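You operate a simulated robot arm through the tools that you are given. There is no shell and no other tool.

The job below is to be done with a simulated robot arm. You get a single attempt, and the scene is never put back.

JOB
Shut the blue sluice down and fold it up.
Fine: gate closed, valve closed, pump off, then fold the tail chute up and lift the black flap.

It is judged by the outcome, as a careful person would: the job done as asked, and still so three seconds after it is handed in. It fails if anything else is knocked over, pushed out of place, dropped, spilled or broken. Flat cloth is picked up by pressing the open fingertips on it (5 to 10 N) and closing them slowly along it; thin cloth reads only 2 to 8 mm in the jaws.

ROBOT AND FRAMES
A 7-joint arm with a three-finger gripper, fixed in place. Base frame: the origin is on the floor under the middle of its stand, x ahead of it, y to its left, z up; the work surface is at about z = 60. Readings come in cm, rad, newtons and seconds.
With the tool pointing down near the work surface it reaches from about 10 to 84 cm from the base axis. Its first joint turns from -2.897 to 2.897 rad. Payload 2.94 kg.
The tool frame sits at the grasp point between the pads (the TCP): z along the fingers, y along the line on which they close. The tips reach 3 cm beyond it. The gripper opens to 13.2 cm; its body begins 10.7 cm behind the TCP.
Orientation is that of the tool frame in the base frame, as [roll, pitch, yaw] about the fixed x, y, z axes, in that order (R = Rz(yaw) Ry(pitch) Rx(roll)). With the fingers straight down and closing along the base's y, the tool's x points along the base's -x, its y along +y and its z along -z.

CONTROLS
- The arm moves only by the tool move_arm. Its argument "targets" is a list of rows, each a list of 7 numbers: the shift along the tool's x, y, z in cm, then the turn, a rotation vector about the tool's x, y, z in rad, then the finger opening in cm, from 0 to 13.2. In form: [[dx, dy, dz, rx, ry, rz, claw], ...]. A call has 1 to 20 rows; each row shifts and turns the commanded pose from where the row before left it, along the tool's axes as they then stand. A row lasts 0.2 s, in which the tool goes at most 5 cm and 0.15 rad; a call with a longer step from one row to the next is refused whole, and so is a gripper value outside its range. Where a pose cannot be reached the arm comes as near as it can. A force on the tool above 60 N (or 10 N above the force at the start of the call, whichever is more), or a blocked arm, ends the call early, and 0.2 s more pass. Each finger travels about 3.74 cm/s and halts on what it meets, pressing with about 33 N; the grip force reading is that of the motor and also rises with nothing between the fingers. The clock runs only during rows and for 0.2 s after the last one: add rows that do not move to give the fingers time. It gives the time, the measured TCP pose, the force on the tool (base axes), the opening and the grip force at its end, in the units of the frame above (readings bear some noise), with the torque about the TCP (base axes, N m) and any sound that the robot's microphone picked up.
- Cameras (640 x 400 px; columns grow to the right, rows downward): "scene" is fixed at [5.05, -49.95, 138.14]; the picture's right is [0.73, -0.68, 0.00], its down [-0.33, -0.35, -0.88] and it looks along [0.60, 0.64, -0.48] (base axes); focal length 302 px, centre (320, 200). "wrist" rides on the gripper at [7.2, 0.3, -14.4] in the tool frame; the picture's right is [-0.04, 1.00, 0.00], its down [-0.88, -0.04, -0.48] and it looks along [-0.47, -0.02, 0.88] (tool axes); focal length 256 px, centre (320, 200).
- camera(camera): a new picture of that camera. The clock stands still meanwhile.
- raise_lower(by): moves the trunk up (or, below 0, down) by that many cm; the arm rides with it, the base frame stays. It gives what a move gives, with no picture.
- point_at(camera, pixels): for up to 12 pixels [column, row] of the newest picture of that camera ("zoom" is the newest enlarged one), the place [x, y, z] in the base frame of the surface seen there, good to about 0.2 cm. The clock stands still meanwhile.
- zoom(camera, box): a new picture of the part [left, top, right, bottom] of that camera's present view, enlarged. The clock stands still meanwhile.
- job_done(): hands the job in; it is judged then, once.

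Open the gripper and draw the arm clear of the work before you hand the job in, unless the task says otherwise.

The tools are called after "Emit:" as name(argument=value, ...) on one line, values as JSON. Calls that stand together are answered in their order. move_arm: Moves the arm, as the interface text tells. Its arguments: {"type":"object","properties":{"targets":{"type":"array","items":{"type":"array","items":{"type":"number"}}}},"required":["targets"]} The other tools are called the same way: raise_lower (by) moves the trunk up or down; camera (camera) takes a picture; point_at (camera, pixels) gives the place of the surface under pixels of a picture; zoom (camera, box) takes an enlarged picture of a part of a camera's view; job_done () hands the job in.

At the start:

```text
time: 0.0
eef_pos: [58.41, -6.94, 124.61]
ee_rot: [-3.141, 0.0, 3.141]
contact_force: [-0.3, -0.8, -0.4]
wrist_torque: [-0.01, 0.0, 0.01]
grip_width: 13.21
finger_force: 0.1
trunk travel left (down, up): [-25.0, 29.0]
```

scene: 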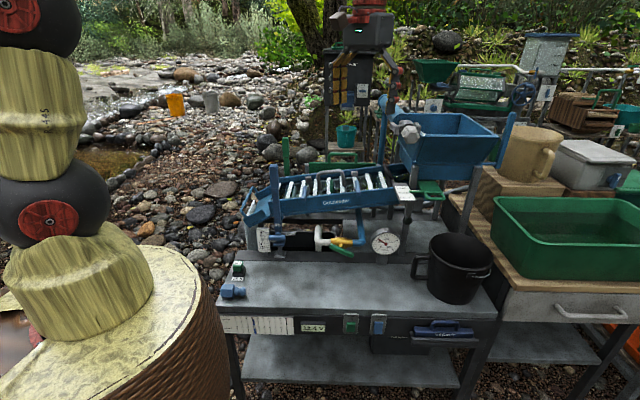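
wrist: 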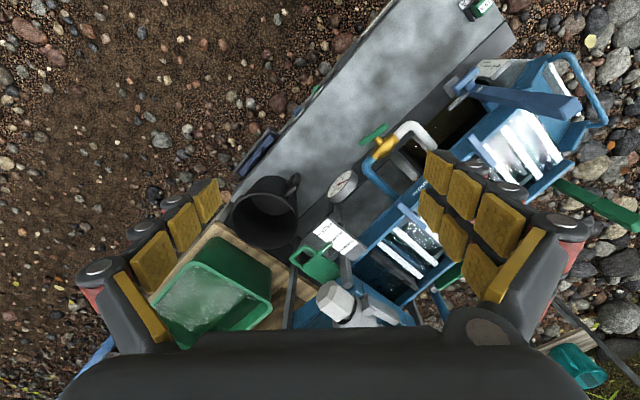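

I start by looking closer at the blue sluice in the scene picture (around columns 220-520, rows 100-340).

Emit:
zoom(camera="scene", box=[220, 150, 420, 275])

Emit:
zoom(camera="scene", box=[360, 90, 520, 190])

Emit:
zoom(camera="scene", box=[210, 240, 500, 400])

Emit:
zoom(camera="wrist", box=[260, 0, 640, 330])

```text
3.20 times, centred on (320, 212) of scene
```

zoom: 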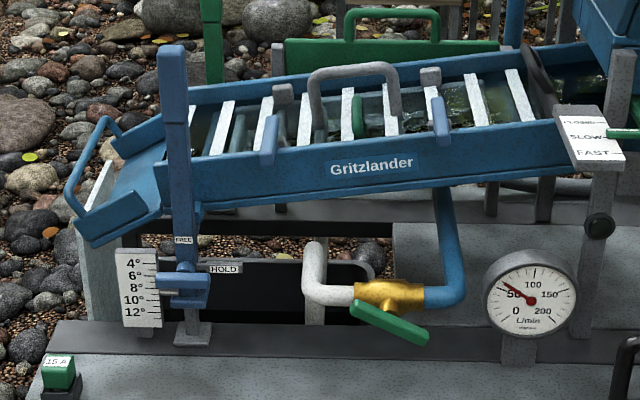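

```text
4.00 times, centred on (440, 140) of scene
```

zoom: 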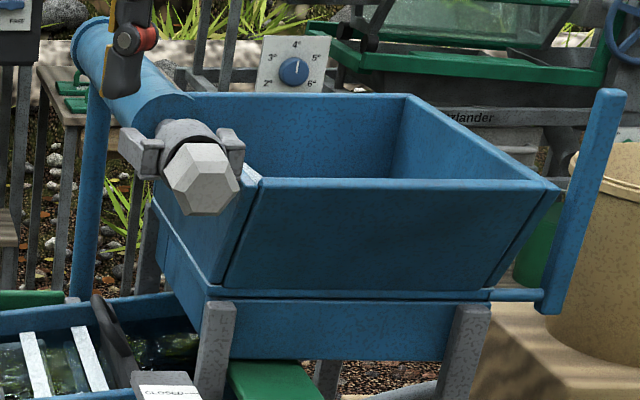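

```text
2.21 times, centred on (355, 320) of scene
```

zoom: 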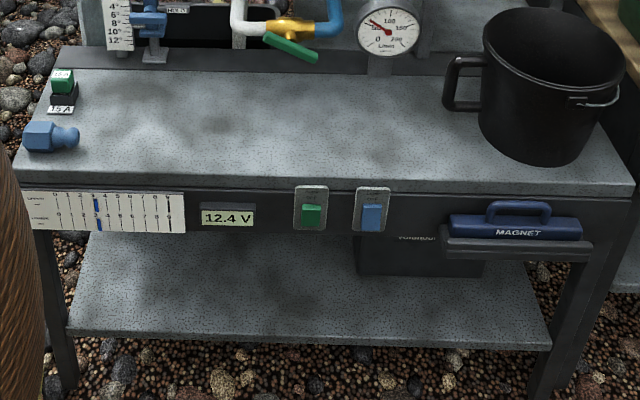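

```text
1.21 times, centred on (450, 165) of wrist
```

zoom: 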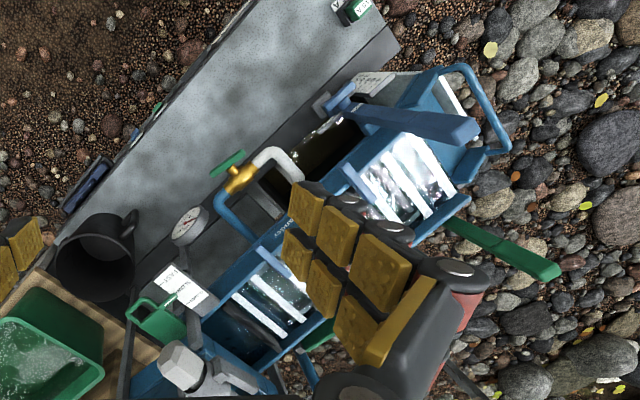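

The valve lever (green on brass, ~(345,250)), the gate handle by the CLOSED/SLOW/FAST label (~(425,190)), and two rockers (~(350,322) and (378,323)) are visible. I zoom in more on each to read the labels and states.

Emit:
zoom(camera="scene", box=[380, 160, 460, 210])

Emit:
zoom(camera="scene", box=[330, 305, 402, 350])

Emit:
zoom(camera="scene", box=[215, 255, 335, 340])

Emit:
zoom(camera="scene", box=[235, 155, 315, 255])

Emit:
zoom(camera="scene", box=[310, 160, 400, 265])

Emit:
zoom(camera="scene", box=[320, 20, 420, 170])

```text
8.00 times, centred on (420, 185) of scene
```

zoom: 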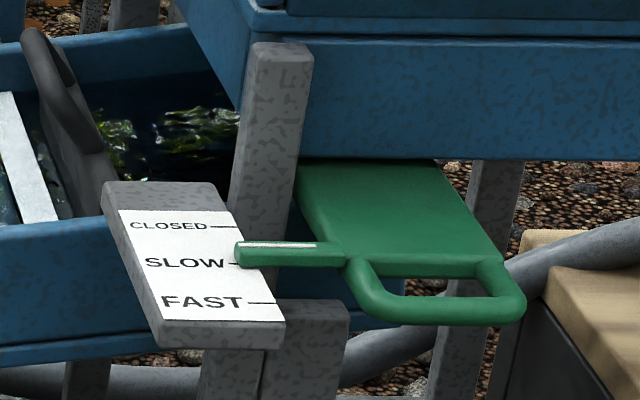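

```text
8.89 times, centred on (366, 328) of scene
```

zoom: 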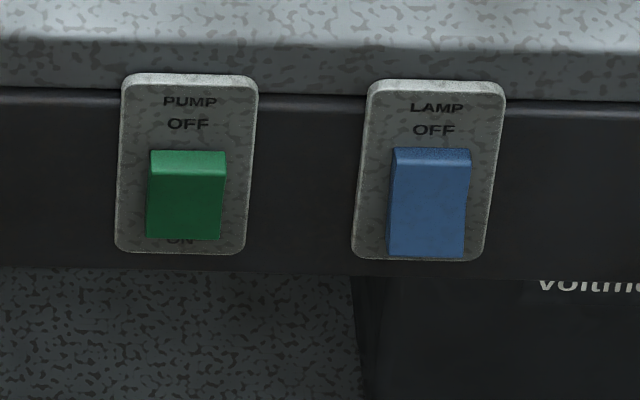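

```text
4.71 times, centred on (275, 298) of scene
```

zoom: 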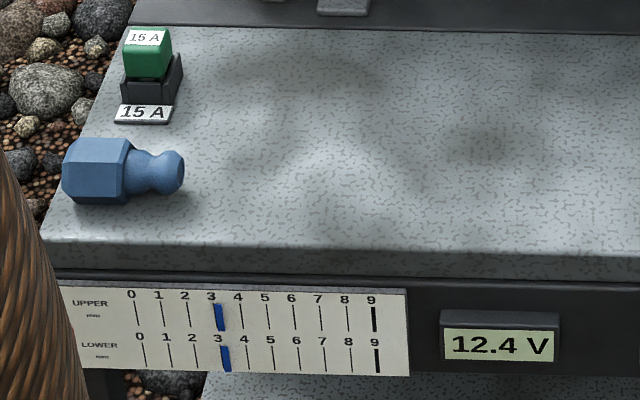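

```text
4.00 times, centred on (275, 205) of scene
```

zoom: 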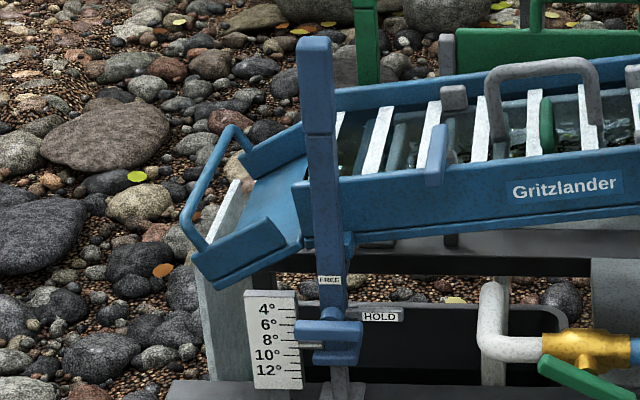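

```text
3.81 times, centred on (355, 212) of scene
```

zoom: 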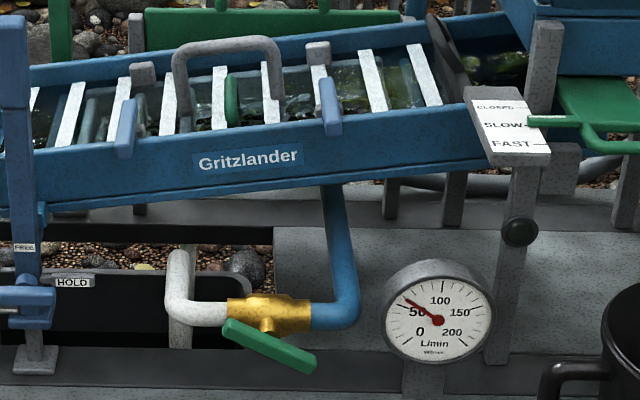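

```text
2.67 times, centred on (370, 95) of scene
```

zoom: 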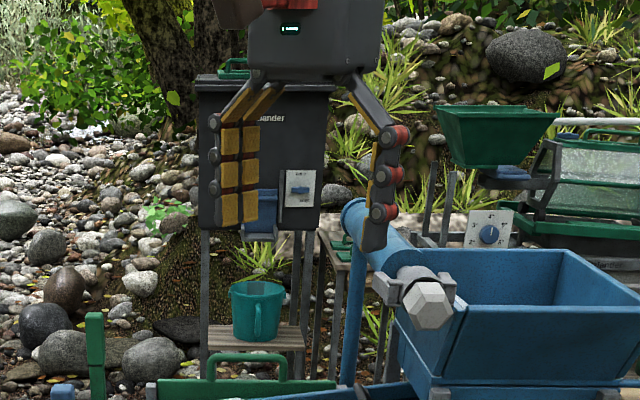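

The gate pointer stands at SLOW, the pump rocker is the left green one (PUMP), the right blue one is LAMP (leave alone). I now get 3D places of key features.

Emit:
zoom(camera="scene", box=[310, 160, 470, 260])

Emit:
point_at(camera="scene", pixels=[[350, 318], [350, 325], [378, 318], [378, 326], [264, 200], [244, 205], [262, 190], [283, 222], [275, 170], [382, 243]])

Emit:
point_at(camera="zoom", pixels=[[165, 328], [240, 368], [196, 318], [130, 315], [255, 320], [400, 120], [478, 118], [520, 165], [440, 130], [345, 55], [335, 30], [352, 85]])

```text
4.00 times, centred on (390, 210) of scene
```

zoom: 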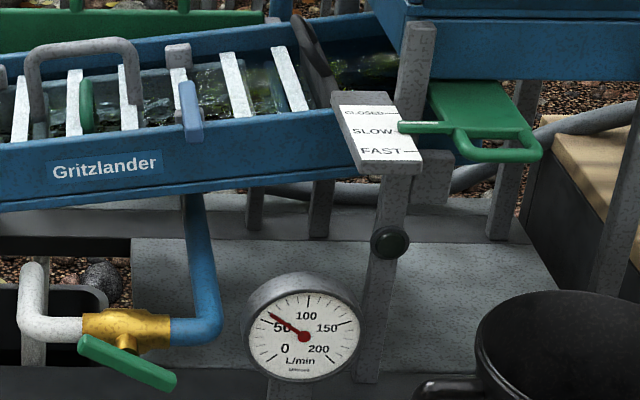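

```text
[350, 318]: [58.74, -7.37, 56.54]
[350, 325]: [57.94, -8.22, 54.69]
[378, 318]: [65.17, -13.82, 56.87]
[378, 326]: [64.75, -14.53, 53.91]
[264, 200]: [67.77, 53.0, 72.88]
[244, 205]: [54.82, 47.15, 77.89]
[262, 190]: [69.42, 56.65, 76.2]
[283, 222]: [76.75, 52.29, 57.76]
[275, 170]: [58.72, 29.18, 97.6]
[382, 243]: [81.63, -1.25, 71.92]
```

```text
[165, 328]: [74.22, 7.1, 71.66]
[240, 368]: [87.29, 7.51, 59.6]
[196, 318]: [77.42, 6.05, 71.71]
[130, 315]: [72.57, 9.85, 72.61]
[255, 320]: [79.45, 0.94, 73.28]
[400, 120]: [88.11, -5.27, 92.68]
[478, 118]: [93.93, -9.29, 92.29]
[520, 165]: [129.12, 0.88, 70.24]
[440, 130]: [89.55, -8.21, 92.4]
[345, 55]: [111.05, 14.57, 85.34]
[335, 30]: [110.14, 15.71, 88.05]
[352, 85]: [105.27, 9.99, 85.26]
```

The latest zoom puts the valve lever from (82,345) to (172,385), the gate handle around (490,150), and the black flap around (315,60). I query those.

Emit:
point_at(camera="zoom", pixels=[[85, 345], [128, 364], [170, 383], [100, 325], [155, 325], [127, 342], [405, 127], [440, 130], [458, 148], [490, 155], [530, 155], [538, 142]])

Emit:
point_at(camera="zoom", pixels=[[297, 20], [304, 40], [315, 60], [325, 85], [330, 100], [480, 85], [485, 120], [360, 113], [365, 131], [378, 152], [350, 100], [410, 155]])

Emit:
point_at(camera="scene", pixels=[[252, 188], [244, 200], [246, 215], [254, 225], [270, 217], [290, 212], [262, 205], [280, 197], [299, 188], [276, 235], [270, 265], [388, 205]])

```text
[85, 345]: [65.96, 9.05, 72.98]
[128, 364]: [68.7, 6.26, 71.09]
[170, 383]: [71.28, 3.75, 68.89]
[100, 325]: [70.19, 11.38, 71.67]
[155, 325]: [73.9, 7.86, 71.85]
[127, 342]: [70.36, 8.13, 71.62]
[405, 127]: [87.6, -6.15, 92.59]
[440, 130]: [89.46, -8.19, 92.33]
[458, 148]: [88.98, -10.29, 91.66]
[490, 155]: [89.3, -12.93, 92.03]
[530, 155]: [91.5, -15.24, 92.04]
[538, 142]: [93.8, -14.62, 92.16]
```

```text
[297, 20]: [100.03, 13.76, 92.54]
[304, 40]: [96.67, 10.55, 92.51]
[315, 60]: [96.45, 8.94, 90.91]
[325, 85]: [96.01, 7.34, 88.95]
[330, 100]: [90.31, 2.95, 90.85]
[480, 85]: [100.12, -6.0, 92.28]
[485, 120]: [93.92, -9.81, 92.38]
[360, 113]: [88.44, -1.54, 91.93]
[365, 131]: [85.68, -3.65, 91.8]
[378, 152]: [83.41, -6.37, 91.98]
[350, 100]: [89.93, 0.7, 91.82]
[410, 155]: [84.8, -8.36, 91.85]
```

```text
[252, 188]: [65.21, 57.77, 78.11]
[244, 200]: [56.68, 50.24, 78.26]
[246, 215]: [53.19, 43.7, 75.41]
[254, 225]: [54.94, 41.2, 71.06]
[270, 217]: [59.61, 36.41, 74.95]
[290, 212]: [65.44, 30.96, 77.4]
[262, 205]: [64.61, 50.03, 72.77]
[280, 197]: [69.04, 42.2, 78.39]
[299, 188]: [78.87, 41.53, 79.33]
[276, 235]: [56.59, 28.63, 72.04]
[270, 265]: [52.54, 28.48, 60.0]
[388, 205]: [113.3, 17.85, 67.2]
```

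Now I look closer at the black flap (around (391,172)) and the valve (around (342,248)) and tail chute.

Emit:
zoom(camera="scene", box=[372, 155, 420, 185])

Emit:
zoom(camera="scene", box=[310, 225, 366, 260])

Emit:
zoom(camera="wrist", box=[340, 100, 480, 190])

Emit:
zoom(camera="wrist", box=[280, 180, 460, 330])

Emit:
zoom(camera="wrist", box=[440, 30, 640, 210])

```text
13.33 times, centred on (396, 170) of scene
```

zoom: 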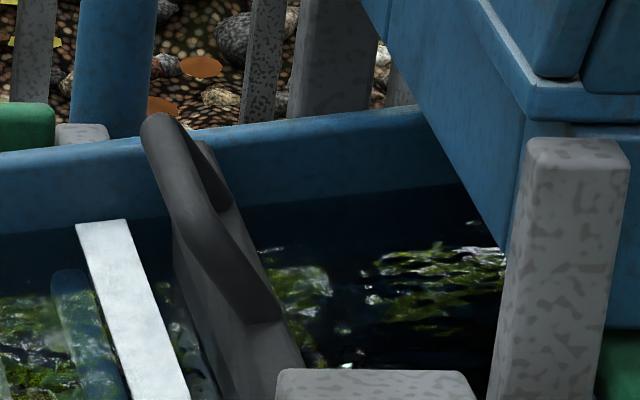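

```text
11.43 times, centred on (338, 242) of scene
```

zoom: 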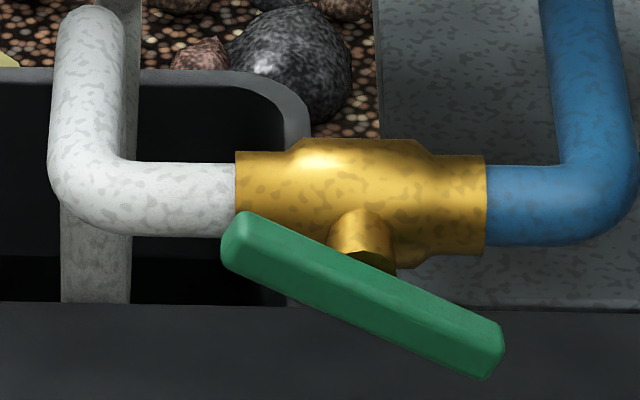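

```text
4.44 times, centred on (410, 145) of wrist
```

zoom: 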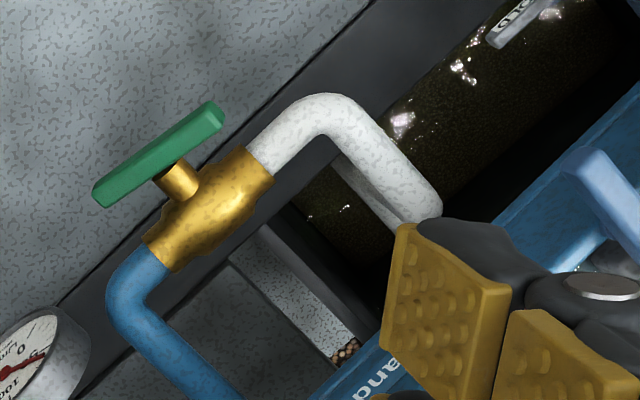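

```text
2.67 times, centred on (370, 255) of wrist
```

zoom: 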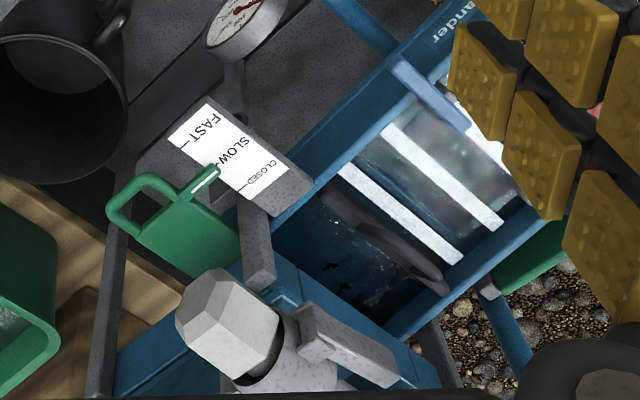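

```text
2.22 times, centred on (540, 120) of wrist
```

zoom: 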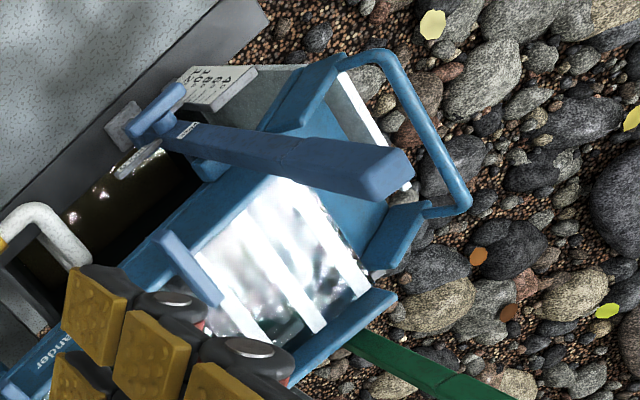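

The valve bar is a symmetric T-bar about 29° off the pipe line, and the black flap has a dark loop bow. I now query obstacle positions: hex head (405,130), hopper rim, bucket rim, tub, the tall blue post, label stand.

Emit:
camera(camera="scene")

Emit:
point_at(camera="scene", pixels=[[412, 132], [405, 124], [395, 118], [425, 137], [500, 138], [510, 115], [450, 150], [400, 165], [442, 238], [490, 250], [462, 236], [420, 265]])

Emit:
point_at(camera="scene", pixels=[[495, 205], [500, 275], [560, 240], [480, 215], [500, 288], [410, 160], [410, 178], [470, 170], [465, 190], [410, 215], [365, 240], [385, 255]])

Emit:
point_at(camera="scene", pixels=[[275, 163], [277, 180], [278, 200], [279, 215], [280, 230], [285, 236], [268, 240], [300, 187], [325, 175], [345, 180], [303, 195], [356, 187]])

```text
taken
```

scene: 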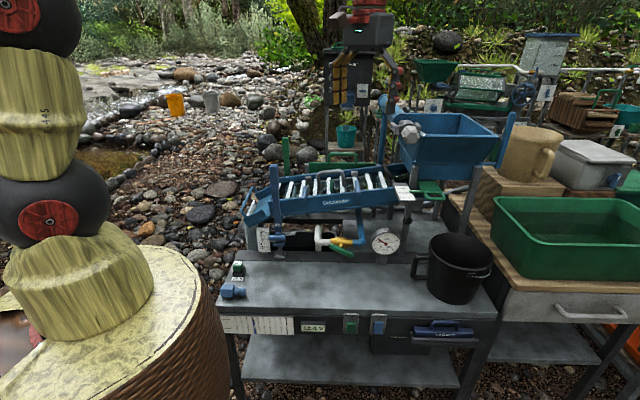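

```text
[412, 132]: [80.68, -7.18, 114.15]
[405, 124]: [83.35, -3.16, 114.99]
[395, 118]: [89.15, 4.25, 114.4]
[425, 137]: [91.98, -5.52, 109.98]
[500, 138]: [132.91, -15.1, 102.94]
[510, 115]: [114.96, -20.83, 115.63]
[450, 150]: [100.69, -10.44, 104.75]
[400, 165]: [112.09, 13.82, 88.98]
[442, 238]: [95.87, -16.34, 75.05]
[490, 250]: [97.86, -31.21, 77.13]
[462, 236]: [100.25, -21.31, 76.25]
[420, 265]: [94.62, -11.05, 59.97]
```

```text
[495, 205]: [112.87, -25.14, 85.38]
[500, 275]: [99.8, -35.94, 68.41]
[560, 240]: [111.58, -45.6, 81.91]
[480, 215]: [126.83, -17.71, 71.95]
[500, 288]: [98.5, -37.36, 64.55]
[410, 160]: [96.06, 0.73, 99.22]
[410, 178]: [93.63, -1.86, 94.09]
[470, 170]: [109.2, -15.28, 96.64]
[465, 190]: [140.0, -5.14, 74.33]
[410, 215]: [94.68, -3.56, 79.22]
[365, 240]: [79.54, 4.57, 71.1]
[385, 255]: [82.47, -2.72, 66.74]
```

```text
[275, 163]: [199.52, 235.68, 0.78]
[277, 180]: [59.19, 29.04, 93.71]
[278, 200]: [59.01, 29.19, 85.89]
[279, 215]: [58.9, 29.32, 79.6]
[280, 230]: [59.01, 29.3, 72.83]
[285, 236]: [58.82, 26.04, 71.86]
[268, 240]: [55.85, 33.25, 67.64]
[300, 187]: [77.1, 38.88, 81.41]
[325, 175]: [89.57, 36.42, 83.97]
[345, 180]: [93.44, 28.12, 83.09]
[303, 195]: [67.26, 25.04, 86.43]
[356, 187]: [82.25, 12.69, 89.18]
```

Key geometry is clear enough: hex head at (80.7,-7.2,114) hangs above the gate/flap, so I will work below it with the tool pitched forward. First I pitch the tool forward and move to (75,12,105) to look at the flap and gate closely.

Emit:
move_arm(targets=[[0, 0, 0, 0, -0.15, 0, 13.2], [0, 0, 0, 0, -0.15, 0, 13.2], [0, 0, 0, 0, -0.15, 0, 13.2], [0, 0, 0, 0, -0.15, 0, 13.2], [0, 0, 0, 0, -0.15, 0, 13.2], [0, 0, 0, 0, -0.15, 0, 13.2], [0.5, 1.9, 2.52, 0, 0, 0, 13.2], [0.5, 1.9, 2.52, 0, 0, 0, 13.2], [0.5, 1.9, 2.52, 0, 0, 0, 13.2], [0.5, 1.9, 2.52, 0, 0, 0, 13.2], [0.5, 1.9, 2.52, 0, 0, 0, 13.2], [0.5, 1.9, 2.52, 0, 0, 0, 13.2], [0.5, 1.9, 2.52, 0, 0, 0, 13.2], [0.5, 1.9, 2.52, 0, 0, 0, 13.2], [0.5, 1.9, 2.52, 0, 0, 0, 13.2], [0.5, 1.9, 2.52, 0, 0, 0, 13.2]])

Emit:
camera(camera="wrist")

Emit:
camera(camera="scene")

```text
time: 3.4
eef_pos: [75.01, 12.27, 105.01]
ee_rot: [-3.141, 0.899, -3.139]
contact_force: [0.4, -0.3, -0.3]
wrist_torque: [-0.01, -0.01, -0.04]
grip_width: 13.19
finger_force: 0.0
trunk travel left (down, up): [-25.0, 29.0]
```

```text
taken
```

wrist: 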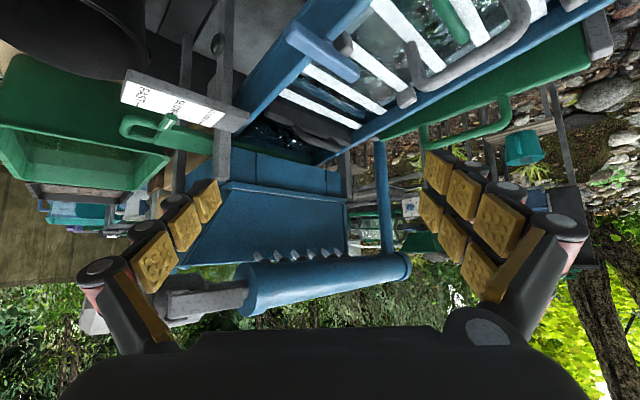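

```text
taken
```

scene: 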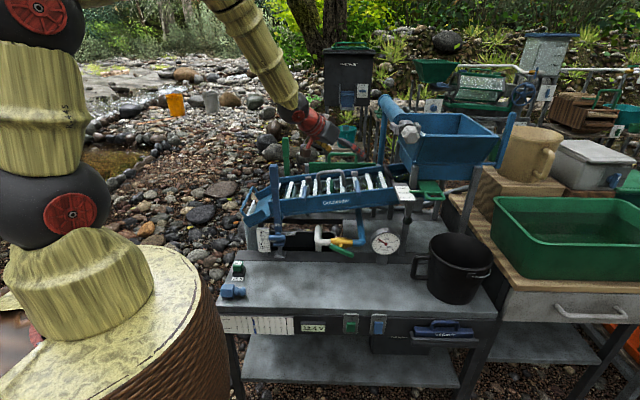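

The flap sits at about (300,125) in the upside-down wrist view, under the trommel. I zoom in on flap and gate.

Emit:
zoom(camera="wrist", box=[230, 70, 390, 170])

Emit:
point_at(camera="wrist", pixels=[[280, 115], [300, 125], [320, 133], [345, 145], [275, 122], [300, 138], [335, 150], [255, 130], [290, 110], [330, 125]])

Emit:
zoom(camera="wrist", box=[110, 60, 270, 160])

```text
4.00 times, centred on (310, 120) of wrist
```

zoom: 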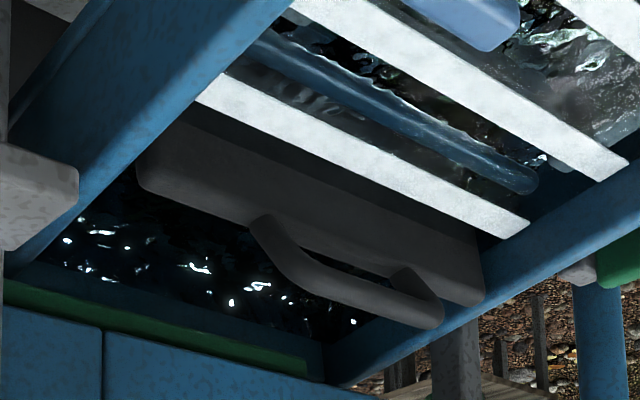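

```text
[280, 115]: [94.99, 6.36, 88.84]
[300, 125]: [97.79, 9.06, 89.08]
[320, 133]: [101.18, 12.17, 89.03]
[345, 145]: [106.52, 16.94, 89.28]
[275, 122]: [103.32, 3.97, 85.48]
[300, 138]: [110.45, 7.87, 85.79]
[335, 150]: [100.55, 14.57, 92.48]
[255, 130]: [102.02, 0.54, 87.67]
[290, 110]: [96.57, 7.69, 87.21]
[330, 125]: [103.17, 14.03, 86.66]
```

```text
4.00 times, centred on (190, 110) of wrist
```

zoom: 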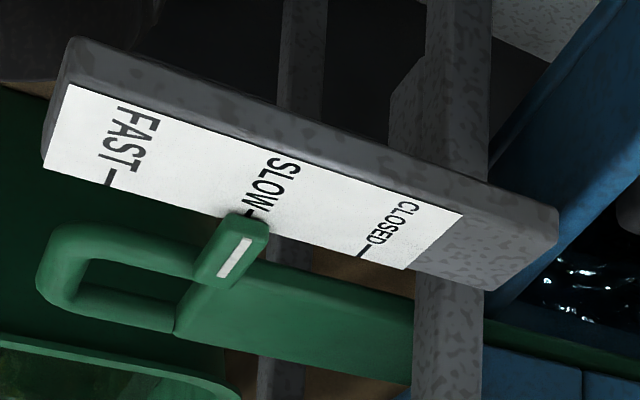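

The flap is a plate across the sluice (face at about [95..103, 6..14, 87-89]) with a bow handle leaning up to z≈92.5. I zoom further at its ends to find its hinge.

Emit:
zoom(camera="wrist", box=[255, 90, 305, 121])

Emit:
zoom(camera="wrist", box=[305, 110, 361, 155])

Emit:
zoom(camera="scene", box=[380, 160, 404, 190])

```text
12.80 times, centred on (280, 106) of wrist
```

zoom: 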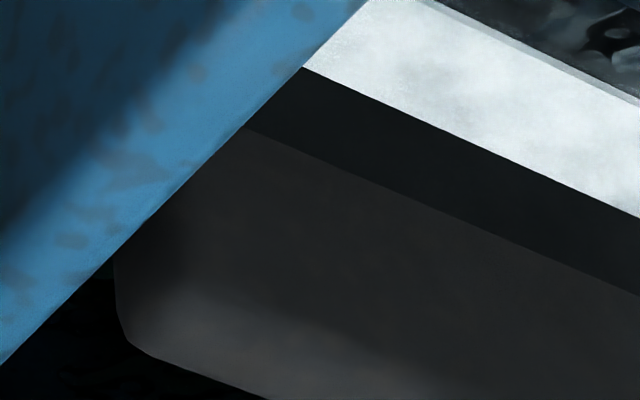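

```text
8.89 times, centred on (333, 132) of wrist
```

zoom: 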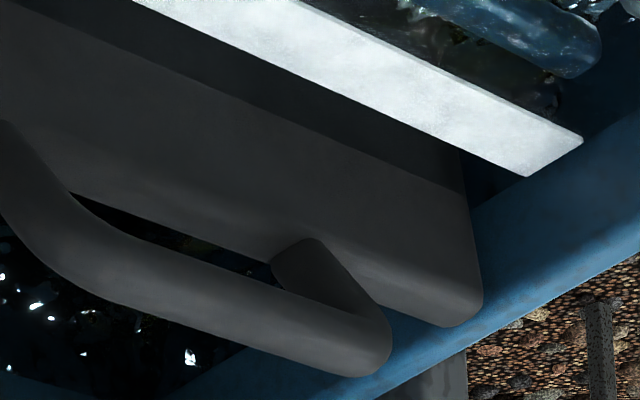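

```text
13.33 times, centred on (392, 175) of scene
```

zoom: 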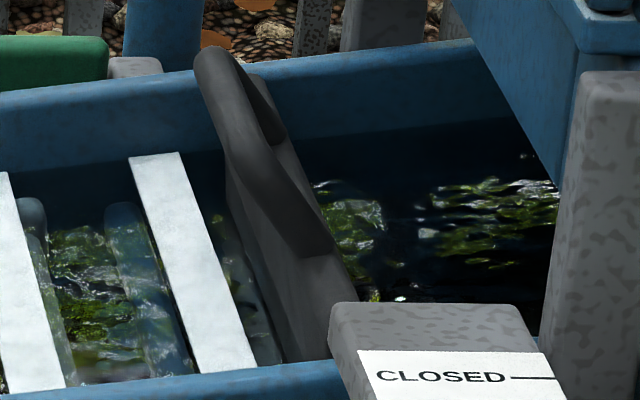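

The bow handle is fixed near the top of the flap plate. First the gate: its U-bar runs at about (89..93.8,-13..-15,92) and must go ~3.5 cm inward along (0.73,0.68). I back off, close the fingers and turn the tool nearly horizontal.

Emit:
move_arm(targets=[[1.5, -3.41, -0.884, 0, 0, 0, 12], [1.5, -3.41, -0.884, 0, 0, 0, 10], [1.5, -3.41, -0.884, 0, 0, 0, 8], [1.5, -3.41, -0.884, 0, 0, 0, 6], [1.5, -3.41, -0.884, 0, 0, 0, 4], [1.5, -3.41, -0.884, 0, 0, 0, 2], [1.5, -3.41, -0.884, 0, 0, 0, 0], [1.5, -3.41, -0.884, 0, 0, 0, 0], [0, 0, 0, -0.0979, 0, -0.0778, 0], [0, 0, 0, -0.0979, 0, -0.0778, 0], [0, 0, 0, -0.0979, 0, -0.0778, 0], [0, 0, 0, -0.0979, 0, -0.0778, 0], [0, 0, 0, 0, -0.1175, 0, 0], [0, 0, 0, 0, -0.1175, 0, 0], [0, 0, 0, 0, -0.1175, 0, 0], [0, 0, 0, 0, -0.1175, 0, 0]])

Emit:
camera(camera="scene")

Emit:
camera(camera="wrist")

```text
time: 6.8
eef_pos: [61.98, -15.08, 99.92]
ee_rot: [-3.141, 1.369, -2.641]
contact_force: [0.8, 0.2, -0.5]
wrist_torque: [-0.04, 0.01, 0.04]
grip_width: 0.01
finger_force: 28.0
trunk travel left (down, up): [-25.0, 29.0]
```

```text
taken
```

scene: 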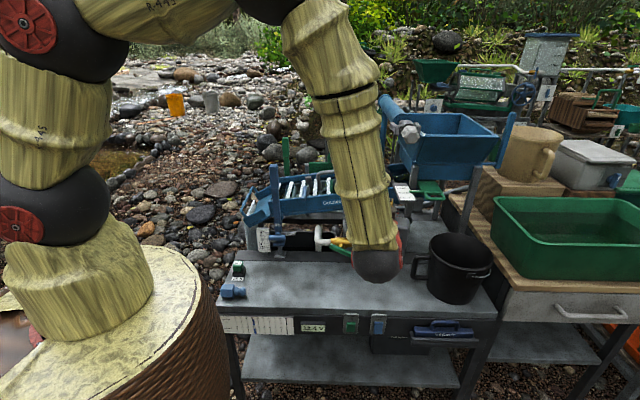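

```text
taken
```

wrist: 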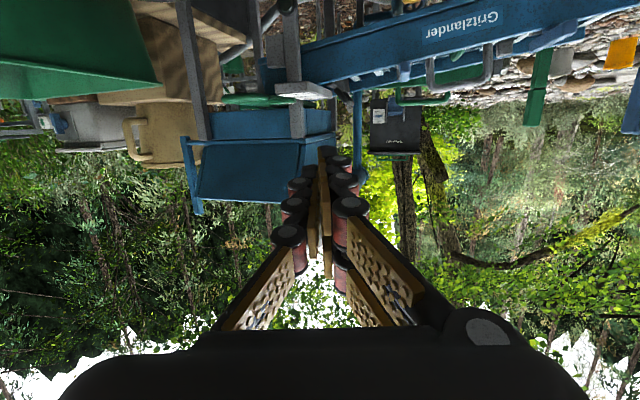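

The arm reached the pose; the gate plate shows at about (265,100) in the wrist view. I move to just in front of the gate's U-bar.

Emit:
move_arm(targets=[[0.42, -1.604, 2.575, 0, 0, 0, 0], [0.42, -1.604, 2.575, 0, 0, 0, 0], [0.42, -1.604, 2.575, 0, 0, 0, 0], [0.42, -1.604, 2.575, 0, 0, 0, 0], [0.42, -1.604, 2.575, 0, 0, 0, 0], [0.42, -1.604, 2.575, 0, 0, 0, 0], [0.42, -1.604, 2.575, 0, 0, 0, 0], [0.42, -1.604, 2.575, 0, 0, 0, 0]])

Emit:
camera(camera="scene")

Emit:
camera(camera="wrist")

```text
time: 8.6
eef_pos: [85.42, -16.97, 92.33]
ee_rot: [3.14, 1.369, -2.641]
contact_force: [0.0, 0.3, -0.2]
wrist_torque: [0.02, 0.05, 0.01]
grip_width: 0.0
finger_force: 28.7
trunk travel left (down, up): [-25.0, 29.0]
```

```text
taken
```

scene: 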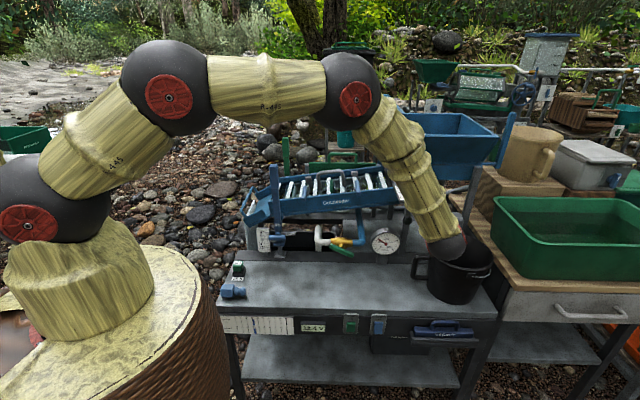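

```text
taken
```

wrist: 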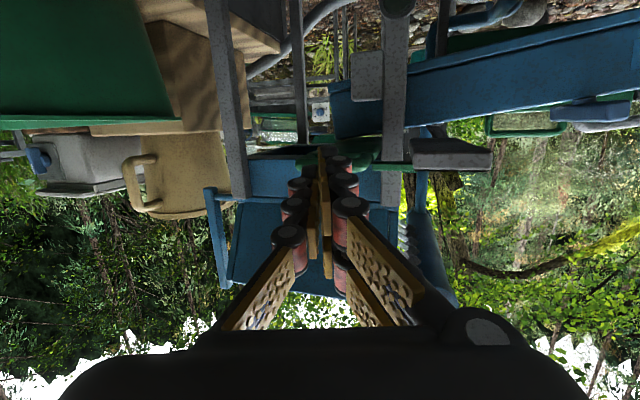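

Tip is close to the handle around (340,150) in the wrist view. I zoom in to check its alignment with the U-bar.

Emit:
zoom(camera="wrist", box=[260, 110, 440, 220])

Emit:
zoom(camera="scene", box=[370, 90, 500, 270])

```text
3.56 times, centred on (350, 165) of wrist
```

zoom: 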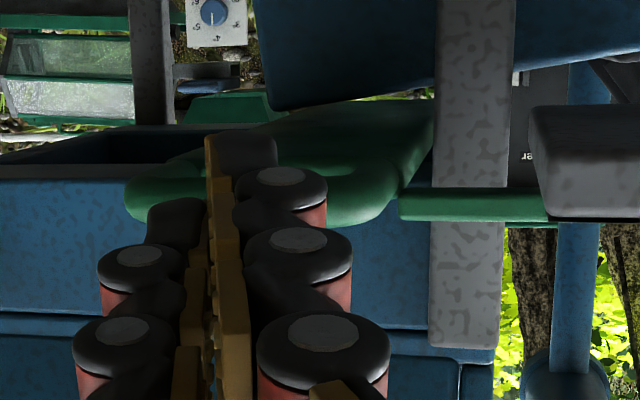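

```text
2.22 times, centred on (435, 180) of scene
```

zoom: 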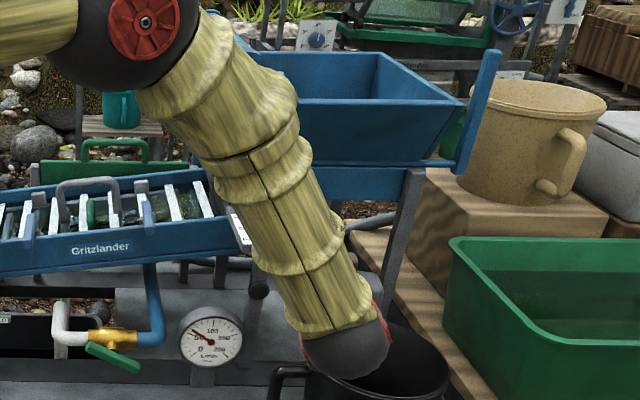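

The fingertip is in line with the U-bar. I push slowly 3.5 cm along the slide direction and read the force.

Emit:
move_arm(targets=[[-0.096, 0.126, 0.474, 0, 0, 0, 0], [-0.096, 0.126, 0.474, 0, 0, 0, 0], [-0.096, 0.126, 0.474, 0, 0, 0, 0], [-0.096, 0.126, 0.474, 0, 0, 0, 0], [-0.096, 0.126, 0.474, 0, 0, 0, 0], [-0.096, 0.126, 0.474, 0, 0, 0, 0], [-0.096, 0.126, 0.474, 0, 0, 0, 0]])

Emit:
zoom(camera="wrist", box=[260, 110, 440, 220])

```text
time: 10.2
eef_pos: [87.8, -14.67, 92.4]
ee_rot: [3.133, 1.367, -2.652]
contact_force: [-0.1, -0.7, -6.6]
wrist_torque: [-0.11, 0.11, 0.01]
grip_width: 0.01
finger_force: 29.0
trunk travel left (down, up): [-25.0, 29.0]
```

```text
3.56 times, centred on (350, 165) of wrist
```

zoom: 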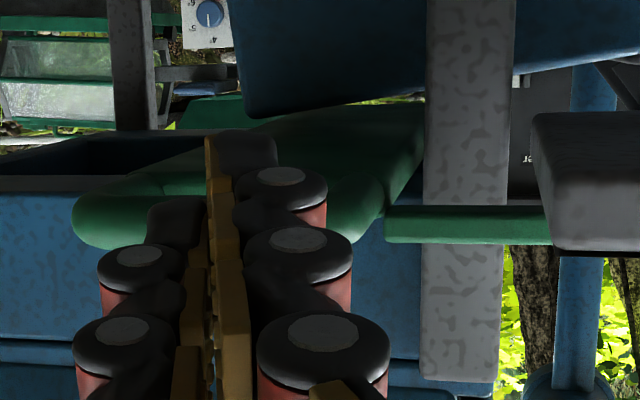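

Only -6.6 N vertical, so I need to check whether the gate moved. I query the pointer and handle positions now from the wrist view.

Emit:
point_at(camera="zoom", pixels=[[400, 220], [480, 225], [540, 220], [130, 225], [340, 215], [360, 190], [90, 220], [580, 200], [470, 195]])

Emit:
zoom(camera="scene", box=[370, 150, 470, 230])

```text
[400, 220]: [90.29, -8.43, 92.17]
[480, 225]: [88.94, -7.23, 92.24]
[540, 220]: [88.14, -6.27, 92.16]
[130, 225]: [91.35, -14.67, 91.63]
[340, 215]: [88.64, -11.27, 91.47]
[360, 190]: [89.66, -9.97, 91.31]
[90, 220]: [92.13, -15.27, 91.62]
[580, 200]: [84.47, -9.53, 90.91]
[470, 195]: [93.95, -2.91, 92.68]
```

```text
5.00 times, centred on (420, 190) of scene
```

zoom: 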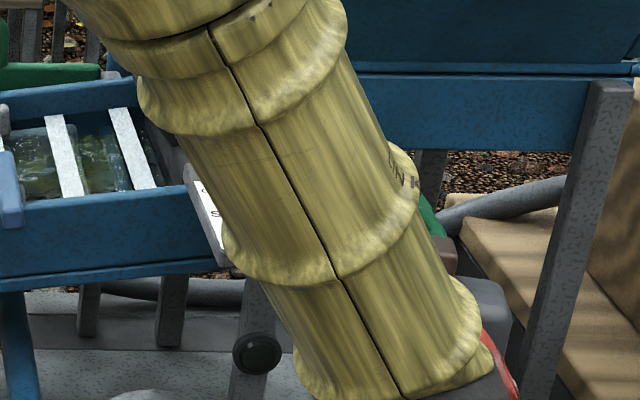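

The pointer has only just begun to move (p≈59.9 vs 59.65 before), so contact has just started. I continue pushing 1.5 cm.

Emit:
move_arm(targets=[[-0.096, 0.126, 0.474, 0, 0, 0, 0], [-0.096, 0.126, 0.474, 0, 0, 0, 0], [-0.096, 0.126, 0.474, 0, 0, 0, 0]])

Emit:
zoom(camera="wrist", box=[260, 110, 440, 220])

```text
time: 11.0
eef_pos: [88.84, -13.54, 92.4]
ee_rot: [3.137, 1.369, -2.645]
contact_force: [-0.3, -0.5, -8.8]
wrist_torque: [-0.16, 0.16, 0.01]
grip_width: 0.0
finger_force: 28.7
trunk travel left (down, up): [-25.0, 29.0]
```

```text
3.56 times, centred on (350, 165) of wrist
```

zoom: 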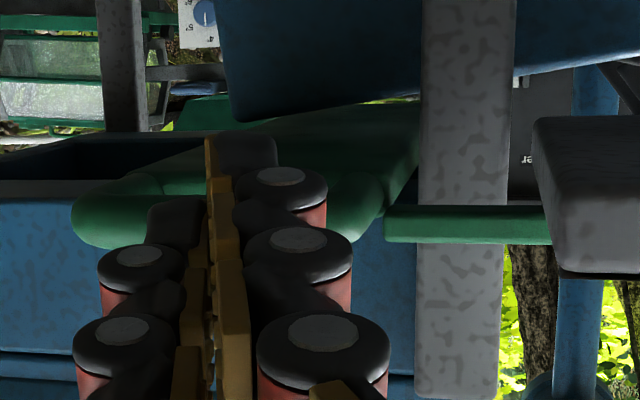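

Emit:
point_at(camera="zoom", pixels=[[400, 220], [480, 225], [540, 220], [130, 225], [340, 215], [90, 220], [580, 200]])

```text
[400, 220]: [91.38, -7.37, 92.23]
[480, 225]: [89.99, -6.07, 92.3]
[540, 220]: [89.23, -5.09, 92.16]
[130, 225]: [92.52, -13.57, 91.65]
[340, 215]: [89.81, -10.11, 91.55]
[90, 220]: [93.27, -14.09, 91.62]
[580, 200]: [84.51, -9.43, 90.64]
```

The pointer moved with the finger (p now ≈61.45, needs about 63.2). I push on 1.5 cm more.

Emit:
move_arm(targets=[[-0.096, 0.126, 0.474, 0, 0, 0, 0], [-0.096, 0.126, 0.474, 0, 0, 0, 0], [-0.096, 0.126, 0.474, 0, 0, 0, 0]])

Emit:
zoom(camera="wrist", box=[260, 110, 440, 220])

Emit:
point_at(camera="zoom", pixels=[[400, 220], [480, 225], [540, 220], [130, 225], [340, 215], [90, 220], [580, 200]])

```text
time: 11.8
eef_pos: [89.97, -12.57, 92.38]
ee_rot: [3.14, 1.367, -2.645]
contact_force: [-5.2, 2.4, -9.6]
wrist_torque: [-0.17, 0.21, 0.16]
grip_width: 0.0
finger_force: 28.4
trunk travel left (down, up): [-25.0, 29.0]
```

```text
3.56 times, centred on (350, 165) of wrist
```

zoom: 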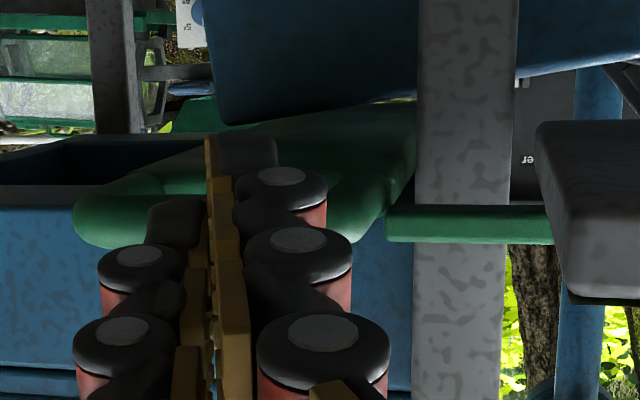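

```text
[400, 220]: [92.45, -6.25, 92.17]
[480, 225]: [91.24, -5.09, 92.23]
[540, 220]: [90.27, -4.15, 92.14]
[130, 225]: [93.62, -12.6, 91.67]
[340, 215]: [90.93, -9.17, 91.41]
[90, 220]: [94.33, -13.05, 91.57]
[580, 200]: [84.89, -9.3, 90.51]
```

Pointer at p≈63.0 now with a small force rise. I nudge 0.75 cm more in small steps to reach the end stop.

Emit:
move_arm(targets=[[-0.048, 0.063, 0.237, 0, 0, 0, 0], [-0.048, 0.063, 0.237, 0, 0, 0, 0], [-0.048, 0.063, 0.237, 0, 0, 0, 0]])

Emit:
zoom(camera="wrist", box=[260, 110, 440, 220])

Emit:
point_at(camera="zoom", pixels=[[400, 220], [480, 225], [540, 220], [130, 225], [340, 215], [90, 220], [580, 200]])

```text
time: 12.6
eef_pos: [90.2, -12.37, 92.3]
ee_rot: [3.125, 1.368, -2.662]
contact_force: [-40.1, -21.4, -13.8]
wrist_torque: [-0.5, 0.33, 0.29]
grip_width: 0.58
finger_force: 28.4
trunk travel left (down, up): [-25.0, 29.0]
```

```text
3.56 times, centred on (350, 165) of wrist
```

zoom: 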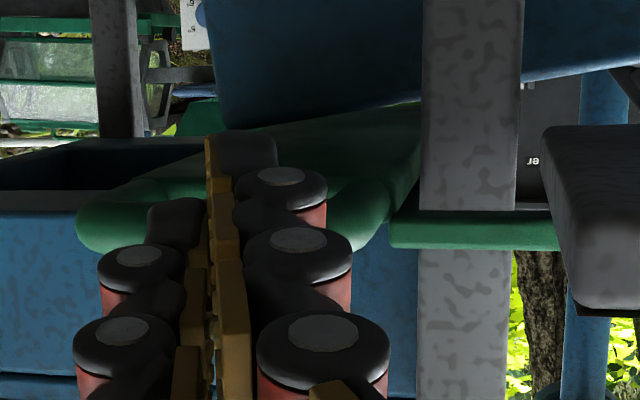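

```text
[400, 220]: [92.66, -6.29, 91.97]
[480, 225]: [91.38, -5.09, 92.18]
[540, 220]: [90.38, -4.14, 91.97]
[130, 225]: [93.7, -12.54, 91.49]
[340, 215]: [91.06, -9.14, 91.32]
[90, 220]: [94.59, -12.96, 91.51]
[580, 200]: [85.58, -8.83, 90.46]
```

Force rose to 45 N with no more travel: the gate is at its end stop. I back off gently in small steps to avoid dragging it.

Emit:
move_arm(targets=[[0.058, -0.075, -0.285, 0, 0, 0, 0], [0.058, -0.075, -0.285, 0, 0, 0, 0], [0.058, -0.075, -0.285, 0, 0, 0, 0], [0.058, -0.075, -0.285, 0, 0, 0, 0]])

Emit:
zoom(camera="wrist", box=[260, 110, 440, 220])

Emit:
point_at(camera="zoom", pixels=[[400, 225], [480, 225], [540, 225], [130, 225], [340, 215], [90, 220], [580, 200]])

```text
time: 13.6
eef_pos: [89.91, -12.86, 92.32]
ee_rot: [3.137, 1.365, -2.643]
contact_force: [-2.1, 2.2, -26.6]
wrist_torque: [-0.57, 0.41, 0.1]
grip_width: 0.6
finger_force: 28.6
trunk travel left (down, up): [-25.0, 29.0]
```

```text
3.56 times, centred on (350, 165) of wrist
```

zoom: 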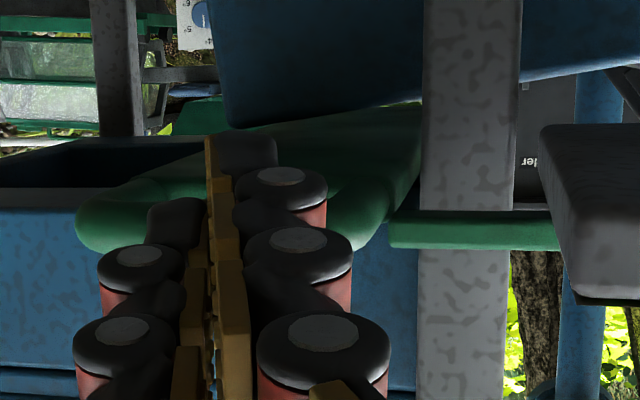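

```text
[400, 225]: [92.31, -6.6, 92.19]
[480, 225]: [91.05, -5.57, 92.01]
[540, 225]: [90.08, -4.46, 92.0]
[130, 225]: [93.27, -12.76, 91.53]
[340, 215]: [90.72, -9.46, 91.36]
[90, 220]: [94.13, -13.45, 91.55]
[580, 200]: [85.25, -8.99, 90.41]
```

The gate was dragged back about 0.5 cm because the bar is wedged at the tips (vertical −26 N). I push it in again while lowering the tool slightly, to release the wedge, and read the forces.

Emit:
move_arm(targets=[[0.196, 0, 0.04, 0, 0, 0, 0], [0.196, 0, 0.04, 0, 0, 0, 0], [-0.048, 0.063, 0.237, 0, 0, 0, 0], [-0.048, 0.063, 0.237, 0, 0, 0, 0], [-0.048, 0.063, 0.237, 0, 0, 0, 0]])

Emit:
zoom(camera="wrist", box=[260, 110, 440, 220])

Emit:
point_at(camera="zoom", pixels=[[400, 225], [480, 225], [540, 225], [130, 225], [340, 215], [90, 220], [580, 200]])

```text
time: 14.8
eef_pos: [90.21, -12.49, 92.32]
ee_rot: [-3.14, 1.372, -2.642]
contact_force: [-19.2, -1.7, -5.9]
wrist_torque: [-0.15, 0.16, 0.32]
grip_width: 0.6
finger_force: 28.8
trunk travel left (down, up): [-25.0, 29.0]
```

```text
3.56 times, centred on (350, 165) of wrist
```

zoom: 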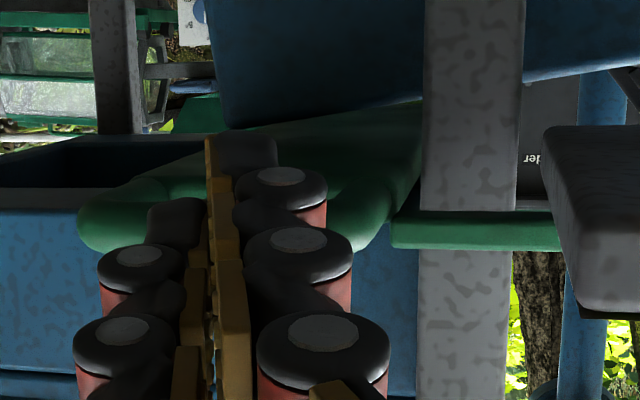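

```text
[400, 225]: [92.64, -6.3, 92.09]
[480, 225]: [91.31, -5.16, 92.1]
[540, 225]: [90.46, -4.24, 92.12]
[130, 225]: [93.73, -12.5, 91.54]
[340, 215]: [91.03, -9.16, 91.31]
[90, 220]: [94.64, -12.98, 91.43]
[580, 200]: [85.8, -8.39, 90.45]
```

The gate is back at the stop (p≈63.0), vertical force down to −6 N. I open the fingers 3 cm here to free the bar before retreating.

Emit:
move_arm(targets=[[0, 0, 0, 0, 0, 0, 1.0], [0, 0, 0, 0, 0, 0, 2.0], [0, 0, 0, 0, 0, 0, 3.0], [0, 0, 0, 0, 0, 0, 3.0]])

Emit:
zoom(camera="wrist", box=[260, 110, 440, 220])

Emit:
point_at(camera="zoom", pixels=[[400, 225], [480, 225], [540, 225], [130, 225], [340, 215], [90, 220], [580, 200]])

```text
time: 15.8
eef_pos: [90.11, -12.33, 92.25]
ee_rot: [3.14, 1.369, -2.643]
contact_force: [-20.9, -17.1, -2.0]
wrist_torque: [-0.06, 0.19, 0.7]
grip_width: 2.74
finger_force: 0.0
trunk travel left (down, up): [-25.0, 29.0]
```

```text
3.56 times, centred on (350, 165) of wrist
```

zoom: 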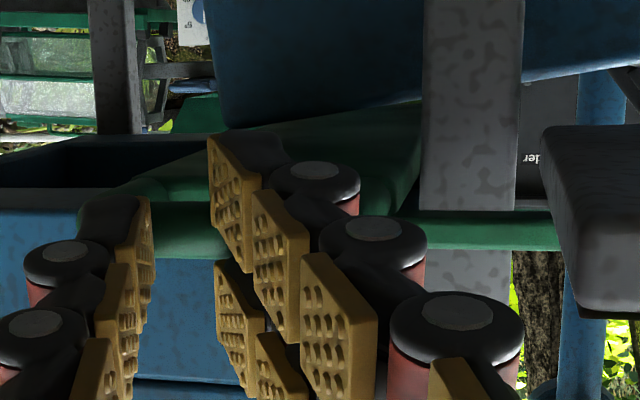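

```text
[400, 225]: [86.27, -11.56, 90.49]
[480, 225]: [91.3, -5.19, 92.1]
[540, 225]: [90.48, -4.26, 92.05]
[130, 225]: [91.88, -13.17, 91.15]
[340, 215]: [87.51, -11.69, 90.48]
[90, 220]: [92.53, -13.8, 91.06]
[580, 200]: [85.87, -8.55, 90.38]
```

The bar is freed and the gate stays at p≈63.0; forces are now pure push. I retreat a little along the slide and check again.

Emit:
move_arm(targets=[[0.058, -0.075, -0.285, 0, 0, 0, 3.0], [0.058, -0.075, -0.285, 0, 0, 0, 3.0], [0.058, -0.075, -0.285, 0, 0, 0, 3.0], [0.058, -0.075, -0.285, 0, 0, 0, 3.0], [0.058, -0.075, -0.285, 0, 0, 0, 3.0], [0.058, -0.075, -0.285, 0, 0, 0, 3.0]])

Emit:
zoom(camera="wrist", box=[260, 110, 440, 220])

Emit:
point_at(camera="zoom", pixels=[[440, 225], [480, 225], [540, 225]])

```text
time: 17.2
eef_pos: [89.1, -13.62, 92.29]
ee_rot: [-3.136, 1.37, -2.636]
contact_force: [2.7, -1.7, 3.6]
wrist_torque: [0.09, -0.13, -0.06]
grip_width: 3.05
finger_force: 0.0
trunk travel left (down, up): [-25.0, 29.0]
```

```text
3.56 times, centred on (350, 165) of wrist
```

zoom: 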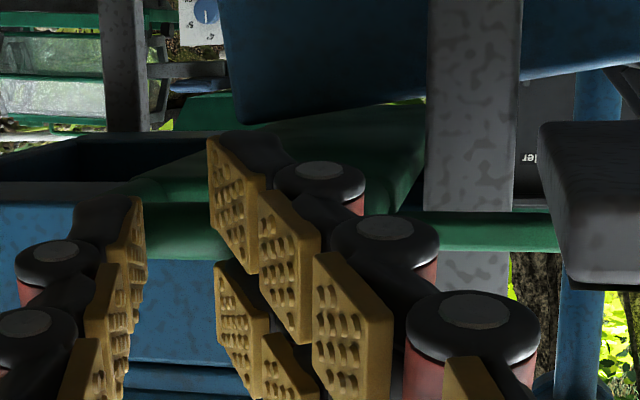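

```text
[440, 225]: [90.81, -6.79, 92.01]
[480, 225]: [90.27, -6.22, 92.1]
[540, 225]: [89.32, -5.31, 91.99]
```

The gate followed the retreat again (p≈61.5): the bar sits between the paired fingers. Plan: push it to the stop again, then slide the fingers sideways off the end of the U (along its bar), which can't pull the gate. First the push.

Emit:
move_arm(targets=[[-0.096, 0.126, 0.474, 0, 0, 0, 3.0], [-0.096, 0.126, 0.474, 0, 0, 0, 3.0], [-0.096, 0.126, 0.474, 0, 0, 0, 3.0], [-0.048, 0.063, 0.237, 0, 0, 0, 3.0]])

Emit:
zoom(camera="wrist", box=[260, 110, 440, 220])

Emit:
point_at(camera="zoom", pixels=[[440, 225], [480, 225], [540, 225]])

```text
time: 18.2
eef_pos: [90.22, -12.49, 92.28]
ee_rot: [3.141, 1.37, -2.64]
contact_force: [-4.0, -3.2, 8.6]
wrist_torque: [0.14, -0.13, 0.1]
grip_width: 3.2
finger_force: 0.2
trunk travel left (down, up): [-25.0, 29.0]
```

```text
3.56 times, centred on (350, 165) of wrist
```

zoom: 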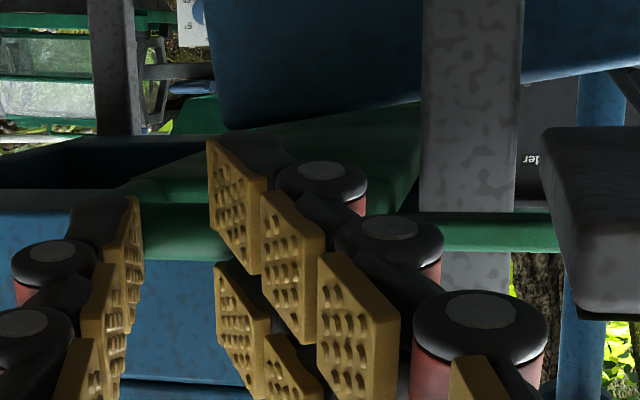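

```text
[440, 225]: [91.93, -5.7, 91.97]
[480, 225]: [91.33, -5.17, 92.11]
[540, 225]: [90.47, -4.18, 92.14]
```

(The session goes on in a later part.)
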